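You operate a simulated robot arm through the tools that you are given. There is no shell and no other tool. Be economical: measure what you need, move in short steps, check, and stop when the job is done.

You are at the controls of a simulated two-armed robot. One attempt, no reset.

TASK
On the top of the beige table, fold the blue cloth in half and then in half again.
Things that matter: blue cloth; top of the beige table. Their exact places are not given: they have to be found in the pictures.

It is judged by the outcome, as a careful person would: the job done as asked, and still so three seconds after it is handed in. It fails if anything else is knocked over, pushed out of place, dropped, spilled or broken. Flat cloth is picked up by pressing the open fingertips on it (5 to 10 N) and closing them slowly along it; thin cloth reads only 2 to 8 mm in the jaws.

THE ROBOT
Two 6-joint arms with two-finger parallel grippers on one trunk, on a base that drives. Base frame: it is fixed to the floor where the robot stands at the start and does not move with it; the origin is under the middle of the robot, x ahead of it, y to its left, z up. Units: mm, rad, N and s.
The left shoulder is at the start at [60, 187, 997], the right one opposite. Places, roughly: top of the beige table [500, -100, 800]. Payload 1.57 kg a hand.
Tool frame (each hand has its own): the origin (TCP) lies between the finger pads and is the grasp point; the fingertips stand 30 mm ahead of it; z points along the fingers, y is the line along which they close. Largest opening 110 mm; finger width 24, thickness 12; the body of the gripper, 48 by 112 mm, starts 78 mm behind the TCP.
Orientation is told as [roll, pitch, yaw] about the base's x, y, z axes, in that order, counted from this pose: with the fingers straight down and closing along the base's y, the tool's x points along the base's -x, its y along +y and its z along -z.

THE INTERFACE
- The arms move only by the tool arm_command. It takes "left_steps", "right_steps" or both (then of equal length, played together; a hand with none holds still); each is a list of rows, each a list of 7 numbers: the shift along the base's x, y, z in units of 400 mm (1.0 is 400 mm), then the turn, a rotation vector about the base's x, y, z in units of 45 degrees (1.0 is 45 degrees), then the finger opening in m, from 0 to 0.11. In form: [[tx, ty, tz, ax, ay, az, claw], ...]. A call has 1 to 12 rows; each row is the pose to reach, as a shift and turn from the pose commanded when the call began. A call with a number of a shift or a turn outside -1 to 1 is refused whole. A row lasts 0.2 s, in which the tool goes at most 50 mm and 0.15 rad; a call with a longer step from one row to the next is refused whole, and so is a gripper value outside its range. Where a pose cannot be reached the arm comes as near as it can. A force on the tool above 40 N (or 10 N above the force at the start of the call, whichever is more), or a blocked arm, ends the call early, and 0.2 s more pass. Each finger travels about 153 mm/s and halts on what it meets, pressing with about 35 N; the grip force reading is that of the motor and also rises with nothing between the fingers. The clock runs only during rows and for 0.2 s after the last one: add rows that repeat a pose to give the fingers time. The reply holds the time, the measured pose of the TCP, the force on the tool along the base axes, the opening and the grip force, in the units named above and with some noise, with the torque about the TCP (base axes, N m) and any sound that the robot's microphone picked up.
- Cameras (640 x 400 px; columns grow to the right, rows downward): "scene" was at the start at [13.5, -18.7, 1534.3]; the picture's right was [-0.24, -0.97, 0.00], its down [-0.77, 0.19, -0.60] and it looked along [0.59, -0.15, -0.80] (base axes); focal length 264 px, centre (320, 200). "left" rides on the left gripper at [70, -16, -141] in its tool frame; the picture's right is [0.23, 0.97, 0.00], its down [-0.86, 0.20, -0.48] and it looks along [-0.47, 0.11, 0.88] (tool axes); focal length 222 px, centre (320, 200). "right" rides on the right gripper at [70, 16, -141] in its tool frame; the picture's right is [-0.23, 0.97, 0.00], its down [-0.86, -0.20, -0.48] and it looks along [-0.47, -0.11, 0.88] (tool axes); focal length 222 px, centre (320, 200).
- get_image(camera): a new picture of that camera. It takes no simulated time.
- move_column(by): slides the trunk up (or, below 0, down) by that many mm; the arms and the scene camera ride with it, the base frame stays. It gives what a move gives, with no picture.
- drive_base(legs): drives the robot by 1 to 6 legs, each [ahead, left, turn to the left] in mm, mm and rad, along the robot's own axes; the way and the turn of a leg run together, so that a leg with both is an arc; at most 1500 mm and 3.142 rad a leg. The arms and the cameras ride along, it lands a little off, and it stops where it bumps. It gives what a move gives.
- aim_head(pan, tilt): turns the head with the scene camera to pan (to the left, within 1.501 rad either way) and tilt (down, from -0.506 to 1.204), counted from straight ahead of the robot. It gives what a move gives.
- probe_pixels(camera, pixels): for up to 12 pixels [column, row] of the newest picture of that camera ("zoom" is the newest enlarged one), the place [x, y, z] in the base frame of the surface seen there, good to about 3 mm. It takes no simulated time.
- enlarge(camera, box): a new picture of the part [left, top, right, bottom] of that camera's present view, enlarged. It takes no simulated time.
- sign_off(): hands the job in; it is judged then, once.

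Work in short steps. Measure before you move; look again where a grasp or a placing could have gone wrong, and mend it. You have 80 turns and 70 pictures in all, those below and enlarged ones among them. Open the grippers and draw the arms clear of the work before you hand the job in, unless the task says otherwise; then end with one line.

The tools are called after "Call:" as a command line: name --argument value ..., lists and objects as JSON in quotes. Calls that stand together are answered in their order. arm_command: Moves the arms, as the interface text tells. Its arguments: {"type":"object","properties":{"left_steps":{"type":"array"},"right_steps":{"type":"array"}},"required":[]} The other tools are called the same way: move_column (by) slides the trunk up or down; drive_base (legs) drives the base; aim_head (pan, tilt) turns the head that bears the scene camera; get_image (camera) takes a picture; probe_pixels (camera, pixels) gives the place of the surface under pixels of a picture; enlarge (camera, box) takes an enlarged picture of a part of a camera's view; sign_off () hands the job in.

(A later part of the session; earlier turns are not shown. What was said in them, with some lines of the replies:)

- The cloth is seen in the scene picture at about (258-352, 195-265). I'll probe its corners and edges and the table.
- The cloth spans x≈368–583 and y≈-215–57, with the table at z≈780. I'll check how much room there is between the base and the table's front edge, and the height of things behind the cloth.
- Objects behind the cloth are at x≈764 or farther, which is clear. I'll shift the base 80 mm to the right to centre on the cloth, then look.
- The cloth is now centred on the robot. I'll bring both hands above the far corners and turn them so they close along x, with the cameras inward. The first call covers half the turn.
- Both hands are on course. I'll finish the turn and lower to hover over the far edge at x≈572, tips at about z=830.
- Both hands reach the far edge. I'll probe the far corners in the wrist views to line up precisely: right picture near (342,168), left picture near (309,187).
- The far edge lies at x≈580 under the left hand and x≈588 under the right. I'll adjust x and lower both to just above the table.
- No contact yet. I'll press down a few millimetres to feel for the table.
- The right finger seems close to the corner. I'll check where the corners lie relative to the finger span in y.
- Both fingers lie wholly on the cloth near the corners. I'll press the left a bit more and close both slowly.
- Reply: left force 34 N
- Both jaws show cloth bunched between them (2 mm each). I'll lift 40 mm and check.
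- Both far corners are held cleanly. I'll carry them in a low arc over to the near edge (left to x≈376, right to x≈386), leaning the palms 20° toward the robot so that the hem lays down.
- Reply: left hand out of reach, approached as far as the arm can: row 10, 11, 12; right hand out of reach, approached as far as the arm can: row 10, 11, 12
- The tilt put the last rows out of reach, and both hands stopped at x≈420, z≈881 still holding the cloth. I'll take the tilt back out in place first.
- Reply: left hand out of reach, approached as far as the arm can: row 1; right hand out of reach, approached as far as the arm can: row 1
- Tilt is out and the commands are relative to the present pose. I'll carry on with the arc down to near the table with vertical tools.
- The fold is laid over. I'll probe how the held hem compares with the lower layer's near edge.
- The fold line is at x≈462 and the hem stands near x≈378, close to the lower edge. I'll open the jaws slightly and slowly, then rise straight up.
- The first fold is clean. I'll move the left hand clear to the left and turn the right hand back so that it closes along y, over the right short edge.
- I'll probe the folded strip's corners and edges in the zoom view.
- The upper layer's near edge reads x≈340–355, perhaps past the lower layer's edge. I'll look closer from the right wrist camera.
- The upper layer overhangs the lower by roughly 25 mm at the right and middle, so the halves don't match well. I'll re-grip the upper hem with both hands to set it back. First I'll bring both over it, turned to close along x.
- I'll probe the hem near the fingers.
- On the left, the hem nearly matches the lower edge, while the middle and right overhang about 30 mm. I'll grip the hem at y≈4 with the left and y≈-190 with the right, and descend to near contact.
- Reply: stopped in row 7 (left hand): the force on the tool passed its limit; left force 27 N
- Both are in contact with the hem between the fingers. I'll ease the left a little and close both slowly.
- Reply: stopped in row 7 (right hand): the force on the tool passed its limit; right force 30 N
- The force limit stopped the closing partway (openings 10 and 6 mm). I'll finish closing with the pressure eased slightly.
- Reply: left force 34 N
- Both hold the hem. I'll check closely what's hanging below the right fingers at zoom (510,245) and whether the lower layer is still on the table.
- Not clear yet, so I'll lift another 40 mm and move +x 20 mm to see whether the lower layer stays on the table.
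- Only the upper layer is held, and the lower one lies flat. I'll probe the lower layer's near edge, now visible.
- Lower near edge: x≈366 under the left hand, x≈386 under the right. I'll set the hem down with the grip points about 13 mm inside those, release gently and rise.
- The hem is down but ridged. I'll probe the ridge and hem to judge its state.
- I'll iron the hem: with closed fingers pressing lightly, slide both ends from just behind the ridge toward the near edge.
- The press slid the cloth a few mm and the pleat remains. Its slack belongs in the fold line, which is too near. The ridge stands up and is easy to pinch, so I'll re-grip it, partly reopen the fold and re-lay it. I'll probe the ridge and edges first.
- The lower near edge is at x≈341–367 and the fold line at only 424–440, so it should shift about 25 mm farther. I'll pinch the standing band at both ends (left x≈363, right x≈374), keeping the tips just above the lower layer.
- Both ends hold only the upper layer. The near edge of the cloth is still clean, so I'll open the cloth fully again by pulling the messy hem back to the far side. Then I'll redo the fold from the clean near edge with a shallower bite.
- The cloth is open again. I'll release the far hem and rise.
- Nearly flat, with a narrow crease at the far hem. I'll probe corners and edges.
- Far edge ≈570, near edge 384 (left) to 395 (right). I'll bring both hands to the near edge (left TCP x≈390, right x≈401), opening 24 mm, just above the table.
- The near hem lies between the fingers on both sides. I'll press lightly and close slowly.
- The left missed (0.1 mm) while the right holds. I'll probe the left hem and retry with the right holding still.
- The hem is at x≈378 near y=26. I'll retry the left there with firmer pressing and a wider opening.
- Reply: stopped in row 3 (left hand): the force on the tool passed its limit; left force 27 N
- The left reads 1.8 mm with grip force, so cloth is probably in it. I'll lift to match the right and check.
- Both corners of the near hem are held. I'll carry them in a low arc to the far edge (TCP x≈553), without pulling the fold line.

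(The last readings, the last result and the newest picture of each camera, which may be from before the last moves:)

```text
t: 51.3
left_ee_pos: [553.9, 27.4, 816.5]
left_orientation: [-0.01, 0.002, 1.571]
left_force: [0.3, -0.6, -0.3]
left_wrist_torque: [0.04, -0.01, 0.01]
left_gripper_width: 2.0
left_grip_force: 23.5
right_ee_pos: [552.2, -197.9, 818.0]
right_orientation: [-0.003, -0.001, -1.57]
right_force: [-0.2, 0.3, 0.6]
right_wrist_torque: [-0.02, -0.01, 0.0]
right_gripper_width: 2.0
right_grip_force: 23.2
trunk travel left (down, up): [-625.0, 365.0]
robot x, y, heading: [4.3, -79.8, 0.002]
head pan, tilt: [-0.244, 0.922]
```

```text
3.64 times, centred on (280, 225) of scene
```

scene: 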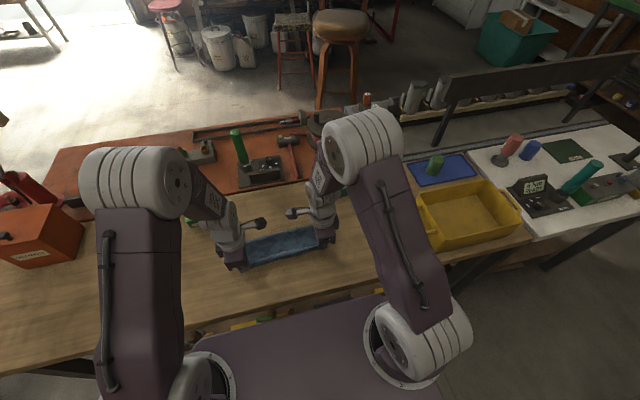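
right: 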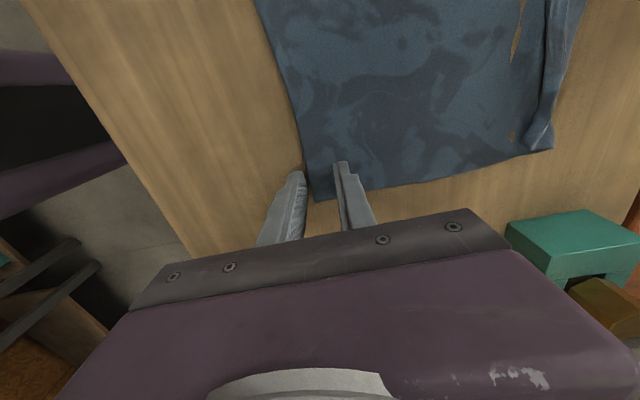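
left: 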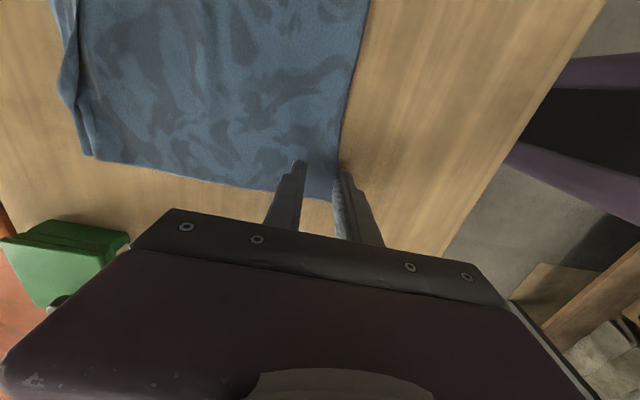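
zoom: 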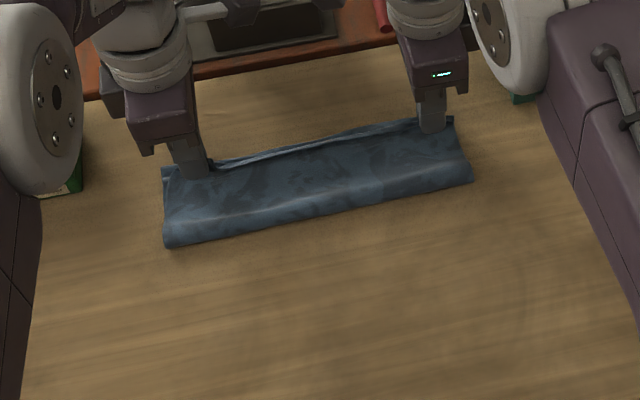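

Nicely laid. I'll release gently, rise and draw both hands back.

Call:
arm_command --left_steps '[[0, 0, 0, 0, 0, 0, 0.006], [0, 0, 0, 0, 0, 0, 0.012], [0, 0, 0.005, 0, 0, 0, 0.016], [0, 0, 0.03, 0, 0, 0, 0.018], [0, 0, 0.07, 0, 0, 0, 0.018], [0, 0, 0.14, 0, 0, 0, 0.018], [0, 0, 0.22, 0, 0, 0, 0.018], [0, 0.1, 0.3, 0, 0, 0, 0.018], [0, 0.2, 0.3, 0, 0, 0, 0.018], [-0.1, 0.28, 0.3, 0, 0, 0, 0.018], [-0.2, 0.32, 0.3, 0, 0, 0, 0.018]]' --right_steps '[[0, 0, 0, 0, 0, 0, 0.006], [0, 0, 0, 0, 0, 0, 0.012], [0, 0, 0.005, 0, 0, 0, 0.016], [0, 0, 0.03, 0, 0, 0, 0.018], [0, 0, 0.07, 0, 0, 0, 0.018], [0, 0, 0.14, 0, 0, 0, 0.018], [0, 0, 0.22, 0, 0, 0, 0.018], [0, 0, 0.25, 0, 0, 0, 0.018], [-0.05, -0.05, 0.25, 0, 0, 0, 0.018], [-0.1, -0.1, 0.25, 0, 0, 0, 0.018], [-0.15, -0.12, 0.25, 0, 0, 0, 0.018]]'

Call:
enlarge --camera "scene" --box '[220, 170, 340, 250]'

```text
refused: row 8 steps farther than a row can; nothing moved
```

```text
5.00 times, centred on (280, 210) of scene
```

zoom: 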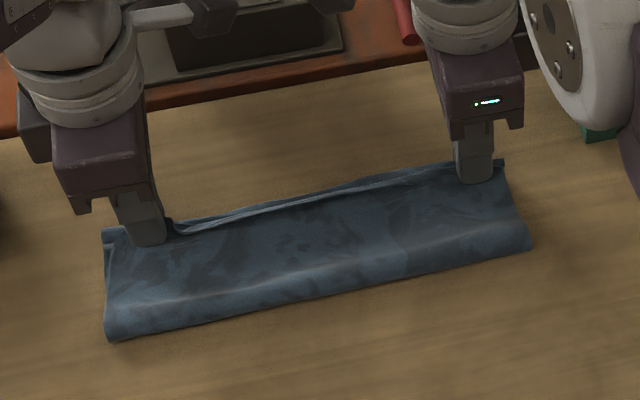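

One step was too long, so nothing moved. I'll resend with shorter steps.

Call:
arm_command --left_steps '[[0, 0, 0, 0, 0, 0, 0.006], [0, 0, 0, 0, 0, 0, 0.012], [0, 0, 0.005, 0, 0, 0, 0.016], [0, 0, 0.03, 0, 0, 0, 0.018], [0, 0, 0.07, 0, 0, 0, 0.018], [0, 0, 0.14, 0, 0, 0, 0.018], [0, 0, 0.22, 0, 0, 0, 0.018], [0, 0.05, 0.3, 0, 0, 0, 0.018], [-0.02, 0.14, 0.3, 0, 0, 0, 0.018], [-0.1, 0.2, 0.3, 0, 0, 0, 0.018], [-0.19, 0.26, 0.3, 0, 0, 0, 0.018]]' --right_steps '[[0, 0, 0, 0, 0, 0, 0.006], [0, 0, 0, 0, 0, 0, 0.012], [0, 0, 0.005, 0, 0, 0, 0.016], [0, 0, 0.03, 0, 0, 0, 0.018], [0, 0, 0.07, 0, 0, 0, 0.018], [0, 0, 0.14, 0, 0, 0, 0.018], [0, 0, 0.22, 0, 0, 0, 0.018], [0, 0, 0.25, 0, 0, 0, 0.018], [-0.05, -0.05, 0.25, 0, 0, 0, 0.018], [-0.1, -0.1, 0.25, 0, 0, 0, 0.018], [-0.15, -0.12, 0.25, 0, 0, 0, 0.018]]'

Call:
enlarge --camera "scene" --box '[220, 170, 340, 250]'

```text
t: 53.7
left_ee_pos: [476.6, 130.4, 937.3]
left_orientation: [-0.012, 0.005, 1.571]
left_force: [-1.0, 0.2, 0.2]
left_wrist_torque: [0.0, -0.03, -0.03]
left_gripper_width: 17.8
left_grip_force: 0.1
right_ee_pos: [490.3, -244.4, 919.6]
right_orientation: [0.0, -0.001, -1.569]
right_force: [-0.7, 0.2, -0.8]
right_wrist_torque: [-0.02, -0.02, 0.01]
right_gripper_width: 18.2
right_grip_force: 0.1
trunk travel left (down, up): [-625.0, 365.0]
robot x, y, heading: [1.5, -79.5, 0.003]
head pan, tilt: [-0.244, 0.922]
```

```text
5.00 times, centred on (280, 210) of scene
```

zoom: 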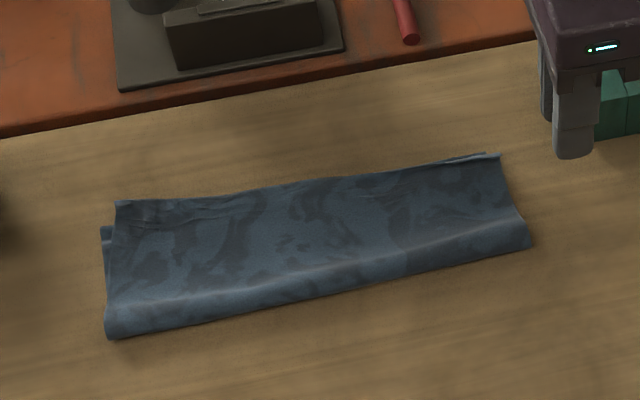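

The first fold is good now. I'll probe its corners and edges for the second fold.

Call:
probe_pixels --camera "zoom" --pixels '[[118, 203], [104, 232], [108, 335], [230, 192], [320, 180], [420, 166], [496, 156], [515, 205], [528, 245], [320, 295], [300, 240], [110, 280]]'

```text
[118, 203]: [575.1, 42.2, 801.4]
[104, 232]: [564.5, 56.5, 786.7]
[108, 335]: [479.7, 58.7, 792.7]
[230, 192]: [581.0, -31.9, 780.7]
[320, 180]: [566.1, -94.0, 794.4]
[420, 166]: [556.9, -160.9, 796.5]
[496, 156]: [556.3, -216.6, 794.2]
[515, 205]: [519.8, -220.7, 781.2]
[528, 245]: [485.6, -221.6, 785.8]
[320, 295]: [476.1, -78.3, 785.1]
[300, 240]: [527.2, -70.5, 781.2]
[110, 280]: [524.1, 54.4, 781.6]
```

The strip spans x≈476–572 and y≈-221 to 57. For the second fold the right hand will carry the right end over to the left. It needs the base about 185 mm farther left, so I'll raise the left hand well clear and turn the right hand back first.

Call:
arm_command --left_steps '[[-0.03, 0, 0.06, 0, 0, 0, 0.018], [-0.06, 0, 0.12, 0, 0, 0, 0.018], [-0.09, 0, 0.18, 0, 0, 0, 0.018], [-0.12, 0, 0.24, 0, 0, 0, 0.018], [-0.15, 0, 0.28, 0, 0, 0, 0.018], [-0.15, 0, 0.3, 0, 0, 0, 0.018]]' --right_steps '[[0, 0, 0, 0, 0, 0.166, 0.018], [0, 0, 0, 0, 0, 0.333, 0.018], [0, 0, 0, 0, 0, 0.5, 0.018], [0, 0, 0, 0, 0, 0.666, 0.018], [0, 0, 0, 0, 0, 0.833, 0.018], [0, 0, 0, 0, 0, 1, 0.018]]'

Call:
arm_command --right_steps '[[0, 0, 0, 0, 0, 0.166, 0.03], [0, 0, 0, 0, 0, 0.333, 0.03], [0, 0, 0, 0, 0, 0.5, 0.03], [0, 0, 0, 0, 0, 0.666, 0.03], [0, 0, 0, 0, 0, 0.833, 0.03], [0, 0, 0, 0, 0, 1, 0.03]]'

Call:
drive_base --legs '[[0, 185, 0]]'

Call:
get_image --camera "scene"

```text
t: 55.1
left_ee_pos: [417.6, 129.8, 1058.0]
left_orientation: [-0.011, 0.002, 1.571]
left_force: [0.0, -0.1, -0.2]
left_wrist_torque: [0.02, 0.0, 0.04]
left_gripper_width: 17.8
left_grip_force: 0.1
right_ee_pos: [491.7, -245.0, 919.2]
right_orientation: [-0.002, 0.0, -0.781]
right_force: [0.2, -0.1, 0.7]
right_wrist_torque: [0.02, 0.0, -0.01]
right_gripper_width: 17.9
right_grip_force: 0.0
trunk travel left (down, up): [-625.0, 365.0]
robot x, y, heading: [0.4, -77.6, 0.003]
head pan, tilt: [-0.244, 0.922]
```

```text
t: 56.5
left_ee_pos: [417.1, 130.6, 1057.1]
left_orientation: [-0.011, 0.004, 1.571]
left_force: [0.0, 0.1, -0.4]
left_wrist_torque: [-0.02, 0.02, 0.0]
left_gripper_width: 17.9
left_grip_force: 0.0
right_ee_pos: [492.7, -246.2, 918.1]
right_orientation: [-0.003, 0.0, 0.004]
right_force: [-0.9, 0.0, 0.0]
right_wrist_torque: [0.0, -0.01, 0.02]
right_gripper_width: 29.7
right_grip_force: 0.0
trunk travel left (down, up): [-625.0, 365.0]
robot x, y, heading: [-1.6, -77.2, 0.001]
head pan, tilt: [-0.244, 0.922]
```

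```text
t: 58.1
left_ee_pos: [416.4, 316.0, 1057.3]
left_orientation: [-0.011, 0.004, 1.574]
left_force: [-0.9, 0.8, 0.1]
left_wrist_torque: [-0.03, 0.0, 0.01]
left_gripper_width: 18.1
left_grip_force: 0.1
right_ee_pos: [493.0, -59.2, 918.8]
right_orientation: [-0.002, -0.002, 0.002]
right_force: [0.4, -0.2, 0.3]
right_wrist_torque: [-0.01, 0.0, 0.01]
right_gripper_width: 30.0
right_grip_force: 0.0
trunk travel left (down, up): [-625.0, 365.0]
robot x, y, heading: [-1.4, 103.9, -0.001]
head pan, tilt: [-0.244, 0.922]
```

```text
11 pictures are left
```

scene: 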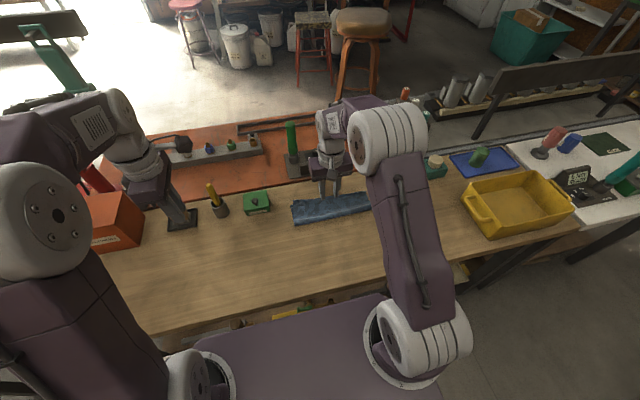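

All clear. I'll move the right hand over the strip's right end at (523, -213), low hover, and look.

Call:
arm_command --right_steps '[[0.03, -0.1, 0, 0, 0, 0, 0.03], [0.06, -0.2, 0, 0, 0, 0, 0.03], [0.075, -0.3, 0, 0, 0, 0, 0.03], [0.075, -0.385, -0.02, 0, 0, 0, 0.03], [0.075, -0.385, -0.1, 0, 0, 0, 0.03], [0.075, -0.385, -0.18, 0, 0, 0, 0.03], [0.075, -0.385, -0.23, 0, 0, 0, 0.03], [0.075, -0.385, -0.25, 0, 0, 0, 0.03]]'

Call:
get_image --camera "right"

```text
t: 59.9
left_ee_pos: [417.3, 316.4, 1058.4]
left_orientation: [-0.011, 0.003, 1.574]
left_force: [-0.7, 0.0, 0.0]
left_wrist_torque: [0.03, -0.01, 0.03]
left_gripper_width: 18.1
left_grip_force: 0.0
right_ee_pos: [522.8, -212.1, 818.0]
right_orientation: [-0.002, 0.0, 0.003]
right_force: [0.0, 0.1, 0.4]
right_wrist_torque: [0.02, 0.03, -0.02]
right_gripper_width: 29.9
right_grip_force: 0.1
trunk travel left (down, up): [-625.0, 365.0]
robot x, y, heading: [0.6, 107.8, 0.003]
head pan, tilt: [-0.244, 0.922]
```

```text
10 pictures are left
```

right: 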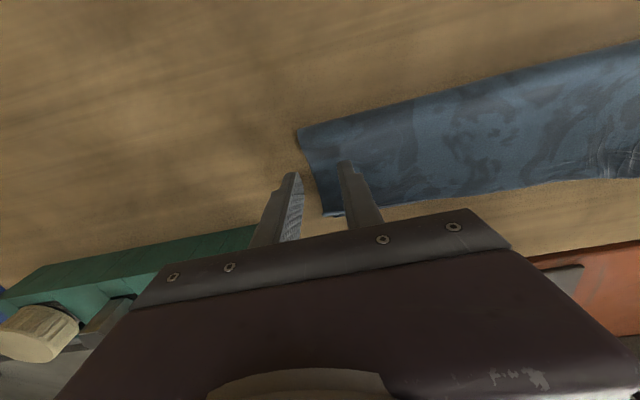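

Call:
probe_pixels --camera "right" --pixels '[[300, 130], [306, 155], [318, 190], [330, 212], [316, 175], [400, 105], [420, 195], [630, 176], [630, 45]]'

```text
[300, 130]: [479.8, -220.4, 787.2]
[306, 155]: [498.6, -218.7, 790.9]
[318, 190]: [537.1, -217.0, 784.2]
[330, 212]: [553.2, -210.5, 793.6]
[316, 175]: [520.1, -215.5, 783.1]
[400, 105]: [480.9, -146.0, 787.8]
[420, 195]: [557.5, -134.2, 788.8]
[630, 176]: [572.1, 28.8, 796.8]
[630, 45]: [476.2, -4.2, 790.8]
```

The edge is at y≈-217, between the fingers; the end's centre is x≈517. I'll shift 5 mm, press, and close slowly.

Call:
arm_command --right_steps '[[-0.0125, 0, -0.01, 0, 0, 0, 0.03], [-0.0125, 0, -0.018, 0, 0, 0, 0.03], [-0.0125, 0, -0.023, 0, 0, 0, 0.03], [-0.0125, 0, -0.023, 0, 0, 0, 0.03]]'

Call:
arm_command --right_steps '[[0, 0, 0, 0, 0, 0, 0.027], [0, 0, 0, 0, 0, 0, 0.024], [0, 0, 0, 0, 0, 0, 0.021], [0, 0, 0, 0, 0, 0, 0.018], [0, 0, 0, 0, 0, 0, 0.015], [0, 0, 0, 0, 0, 0, 0.012], [0, 0, 0, 0, 0, 0, 0.009], [0, 0, 0, 0, 0, 0, 0.006], [0, 0, 0, 0, 0, 0, 0.003], [0, 0, 0, 0, 0, 0, 0], [0, 0, 0, 0, 0, 0, 0]]'

```text
t: 60.9
left_ee_pos: [415.7, 317.3, 1058.3]
left_orientation: [-0.012, 0.005, 1.574]
left_force: [-0.6, 0.3, 0.0]
left_wrist_torque: [-0.04, 0.02, 0.01]
left_gripper_width: 17.9
left_grip_force: 0.1
right_ee_pos: [518.1, -212.4, 811.3]
right_orientation: [-0.004, -0.002, 0.005]
right_force: [1.3, 0.2, 12.1]
right_wrist_torque: [0.25, 0.03, -0.03]
right_gripper_width: 29.9
right_grip_force: 0.0
trunk travel left (down, up): [-625.0, 365.0]
robot x, y, heading: [-4.3, 106.1, 0.002]
head pan, tilt: [-0.244, 0.922]
```

```text
t: 63.3
left_ee_pos: [414.3, 317.0, 1057.7]
left_orientation: [-0.013, 0.006, 1.574]
left_force: [0.6, -0.6, 0.1]
left_wrist_torque: [0.0, 0.02, -0.04]
left_gripper_width: 18.3
left_grip_force: 0.2
right_ee_pos: [516.9, -213.1, 811.4]
right_orientation: [-0.004, -0.002, 0.004]
right_force: [0.1, 1.3, 17.4]
right_wrist_torque: [0.24, 0.02, 0.01]
right_gripper_width: 3.4
right_grip_force: 24.4
trunk travel left (down, up): [-625.0, 365.0]
robot x, y, heading: [-0.4, 104.9, 0.003]
head pan, tilt: [-0.244, 0.922]
```

The 3.4 mm reading suggests both layers. I'll lift and check.

Call:
arm_command --right_steps '[[0, 0, 0.02, 0, 0, 0, 0], [0, 0.02, 0.06, 0, 0, 0, 0], [0, 0.05, 0.1, 0, 0, 0, 0], [0, 0.08, 0.13, 0, 0, 0, 0]]'

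Call:
enlarge --camera "scene" --box '[270, 150, 410, 240]'

Call:
get_image --camera "right"

```text
t: 64.3
left_ee_pos: [416.0, 316.8, 1058.2]
left_orientation: [-0.013, 0.002, 1.572]
left_force: [-0.7, 0.6, -0.9]
left_wrist_torque: [-0.01, -0.03, 0.01]
left_gripper_width: 18.0
left_grip_force: 0.0
right_ee_pos: [517.3, -181.3, 862.0]
right_orientation: [-0.002, 0.0, 0.003]
right_force: [-0.1, 0.3, 0.1]
right_wrist_torque: [0.01, 0.01, 0.01]
right_gripper_width: 3.3
right_grip_force: 24.5
trunk travel left (down, up): [-625.0, 365.0]
robot x, y, heading: [-4.5, 107.4, 0.003]
head pan, tilt: [-0.244, 0.922]
```

```text
4.44 times, centred on (340, 195) of scene
```

zoom: 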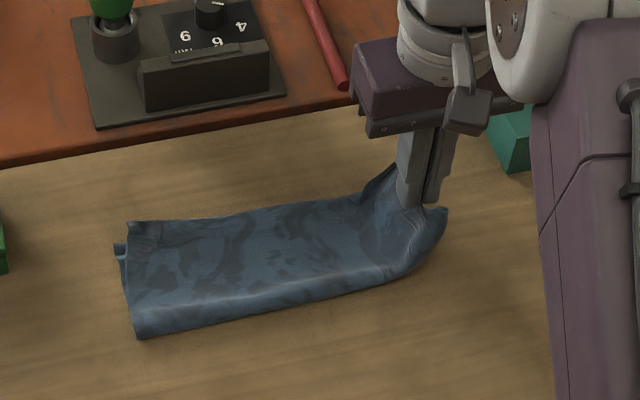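

```text
8 pictures are left
```

right: 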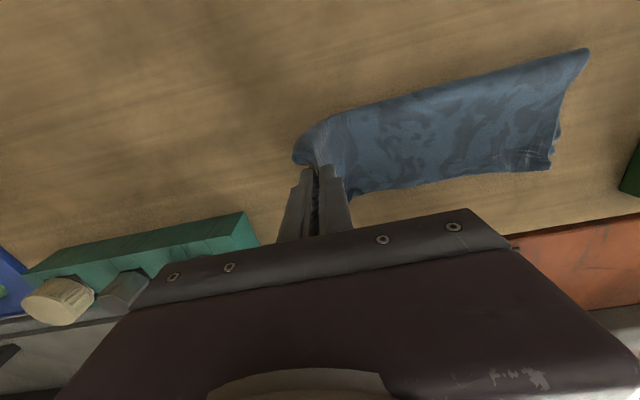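

Both layers are lifted together. I'll carry the end over in a low arc to the left end (TCP y≈38, x≈525).

Call:
arm_command --right_steps '[[0, 0.045, 0.04, 0, 0, 0, 0], [0, 0.095, 0.07, 0, 0, 0, 0], [0.002, 0.145, 0.09, 0, 0, 0, 0], [0.004, 0.195, 0.1, 0, 0, 0, 0], [0.006, 0.25, 0.105, 0, 0, 0, 0], [0.008, 0.305, 0.1, 0, 0, 0, 0], [0.01, 0.36, 0.085, 0, 0, 0, 0], [0.012, 0.41, 0.06, 0, 0, 0, 0], [0.015, 0.46, 0.025, 0, 0, 0, 0], [0.018, 0.5, -0.02, 0, 0, 0, 0], [0.02, 0.53, -0.065, 0, 0, 0, 0], [0.02, 0.548, -0.1, 0, 0, 0, 0]]'

Call:
enlarge --camera "scene" --box '[260, 150, 400, 240]'

```text
t: 66.9
left_ee_pos: [416.4, 316.5, 1057.8]
left_orientation: [-0.011, 0.004, 1.571]
left_force: [-0.2, -0.5, 0.0]
left_wrist_torque: [-0.02, -0.01, 0.0]
left_gripper_width: 17.8
left_grip_force: 0.1
right_ee_pos: [526.3, 37.5, 821.7]
right_orientation: [-0.002, 0.001, 0.002]
right_force: [0.7, 1.2, -1.5]
right_wrist_torque: [0.01, -0.02, -0.02]
right_gripper_width: 3.2
right_grip_force: 23.8
trunk travel left (down, up): [-625.0, 365.0]
robot x, y, heading: [-0.9, 105.6, 0.006]
head pan, tilt: [-0.244, 0.922]
```

```text
4.44 times, centred on (330, 195) of scene
```

zoom: 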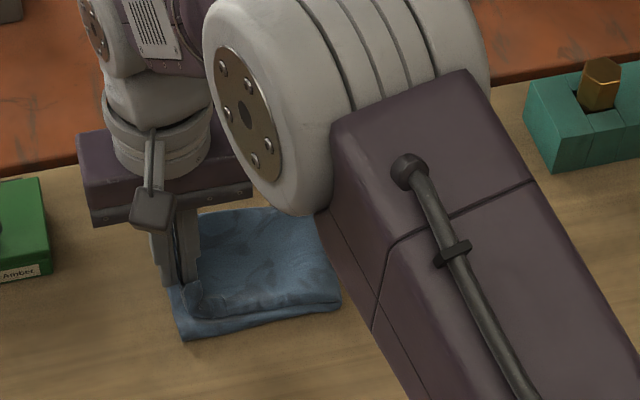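

The end is laid over. I'll release gently, rise, and draw the right hand away to the right.

Call:
arm_command --right_steps '[[0, 0, -0.004, 0, 0, 0, 0.003], [0, 0, -0.004, 0, 0, 0, 0.01], [0, 0, 0, 0, 0, 0, 0.016], [0, 0, 0.01, 0, 0, 0, 0.02], [0, 0, 0.04, 0, 0, 0, 0.02], [0, 0, 0.09, 0, 0, 0, 0.02], [0, 0, 0.16, 0, 0, 0, 0.02], [0, 0, 0.26, 0, 0, 0, 0.02], [-0.02, -0.1, 0.28, 0, 0, 0, 0.02], [-0.05, -0.2, 0.28, 0, 0, 0, 0.02], [-0.08, -0.31, 0.28, 0, 0, 0, 0.02], [-0.11, -0.42, 0.28, 0, 0, 0, 0.02]]'

Call:
arm_command --right_steps '[[-0.05, -0.1, 0, 0, 0, 0, 0.02], [-0.1, -0.2, 0, 0, 0, 0, 0.02], [-0.15, -0.3, 0, 0, 0, 0, 0.02], [-0.2, -0.4, 0, 0, 0, 0, 0.02]]'

Call:
enlarge --camera "scene" --box '[260, 170, 370, 240]'

```text
t: 69.5
left_ee_pos: [418.0, 314.1, 1058.4]
left_orientation: [-0.012, 0.003, 1.574]
left_force: [0.4, -0.3, 0.0]
left_wrist_torque: [0.0, -0.02, -0.03]
left_gripper_width: 18.0
left_grip_force: 0.0
right_ee_pos: [482.8, -132.3, 933.8]
right_orientation: [0.001, 0.0, 0.004]
right_force: [-0.5, 0.2, 0.1]
right_wrist_torque: [0.02, -0.03, -0.01]
right_gripper_width: 20.0
right_grip_force: 0.0
trunk travel left (down, up): [-625.0, 365.0]
robot x, y, heading: [2.2, 105.2, 0.007]
head pan, tilt: [-0.244, 0.922]
```

```text
t: 70.5
left_ee_pos: [416.7, 315.3, 1057.5]
left_orientation: [-0.013, 0.001, 1.577]
left_force: [0.2, 0.3, 0.4]
left_wrist_torque: [-0.02, -0.04, -0.03]
left_gripper_width: 17.9
left_grip_force: 0.0
right_ee_pos: [400.7, -291.5, 933.1]
right_orientation: [0.0, 0.001, 0.003]
right_force: [0.1, -0.5, 0.9]
right_wrist_torque: [0.01, 0.0, 0.0]
right_gripper_width: 19.8
right_grip_force: 0.0
trunk travel left (down, up): [-625.0, 365.0]
robot x, y, heading: [-0.7, 103.4, 0.004]
head pan, tilt: [-0.244, 0.922]
```

```text
5.71 times, centred on (315, 205) of scene
```

zoom: 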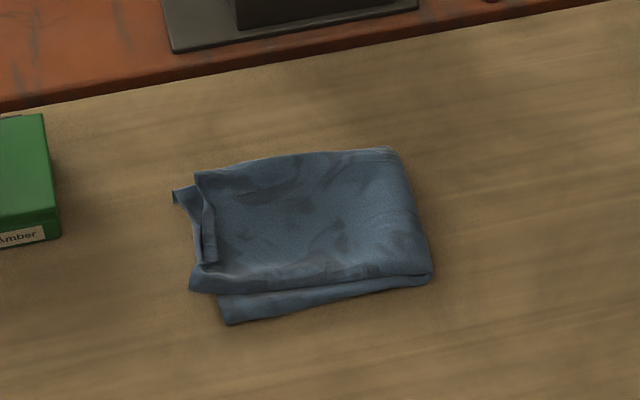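

The cloth is now a neat quarter, with edges nearly matching. I'll check its extents.

Call:
probe_pixels --camera "zoom" --pixels '[[178, 195], [198, 175], [385, 150], [430, 280], [230, 320], [193, 285], [208, 230], [300, 230]]'

Call:
get_image --camera "scene"

```text
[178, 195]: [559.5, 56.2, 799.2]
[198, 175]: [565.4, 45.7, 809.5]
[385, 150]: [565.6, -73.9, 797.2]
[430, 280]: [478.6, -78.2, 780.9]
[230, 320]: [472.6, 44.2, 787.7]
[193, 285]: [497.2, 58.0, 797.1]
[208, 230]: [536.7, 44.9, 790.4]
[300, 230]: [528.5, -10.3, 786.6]
```

```text
5 pictures are left
```

scene: 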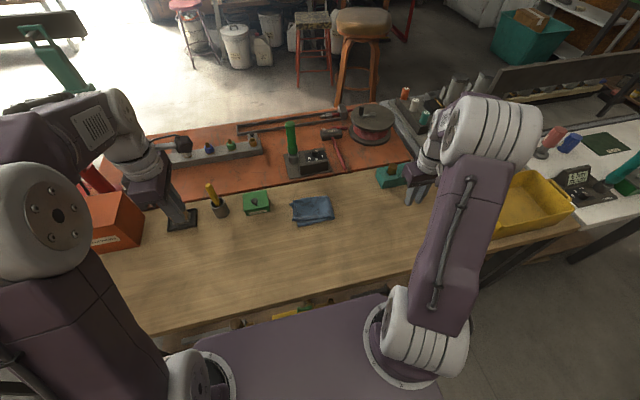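

The quarter is about 95 × 135 mm and nothing else has been disturbed. I'll open the grippers fully, then hand in.

Call:
arm_command --left_steps '[[0, 0, 0, 0, 0, 0, 0.1], [0, 0, 0, 0, 0, 0, 0.1], [0, 0, 0, 0, 0, 0, 0.1]]' --right_steps '[[0, 0, 0, 0, 0, 0, 0.1], [0, 0, 0, 0, 0, 0, 0.1], [0, 0, 0, 0, 0, 0, 0.1]]'

Call:
sign_off

```text
t: 71.3
left_ee_pos: [416.6, 316.9, 1057.3]
left_orientation: [-0.011, 0.004, 1.575]
left_force: [0.4, -0.1, -0.4]
left_wrist_torque: [-0.03, 0.02, 0.02]
left_gripper_width: 100.0
left_grip_force: 0.0
right_ee_pos: [401.7, -290.8, 932.8]
right_orientation: [-0.002, 0.0, 0.004]
right_force: [1.3, 0.0, 0.8]
right_wrist_torque: [-0.01, -0.04, -0.02]
right_gripper_width: 100.1
right_grip_force: 0.1
trunk travel left (down, up): [-625.0, 365.0]
robot x, y, heading: [1.7, 105.6, -0.004]
head pan, tilt: [-0.244, 0.922]
```

```text
The job is handed in.
```

The blue cloth is folded in half twice on the beige table, about 95 × 135 mm, with layer edges up to about 25 mm out of line and a creased hem inside from redoing the first fold; nothing else looked disturbed, and both hands are open and clear.
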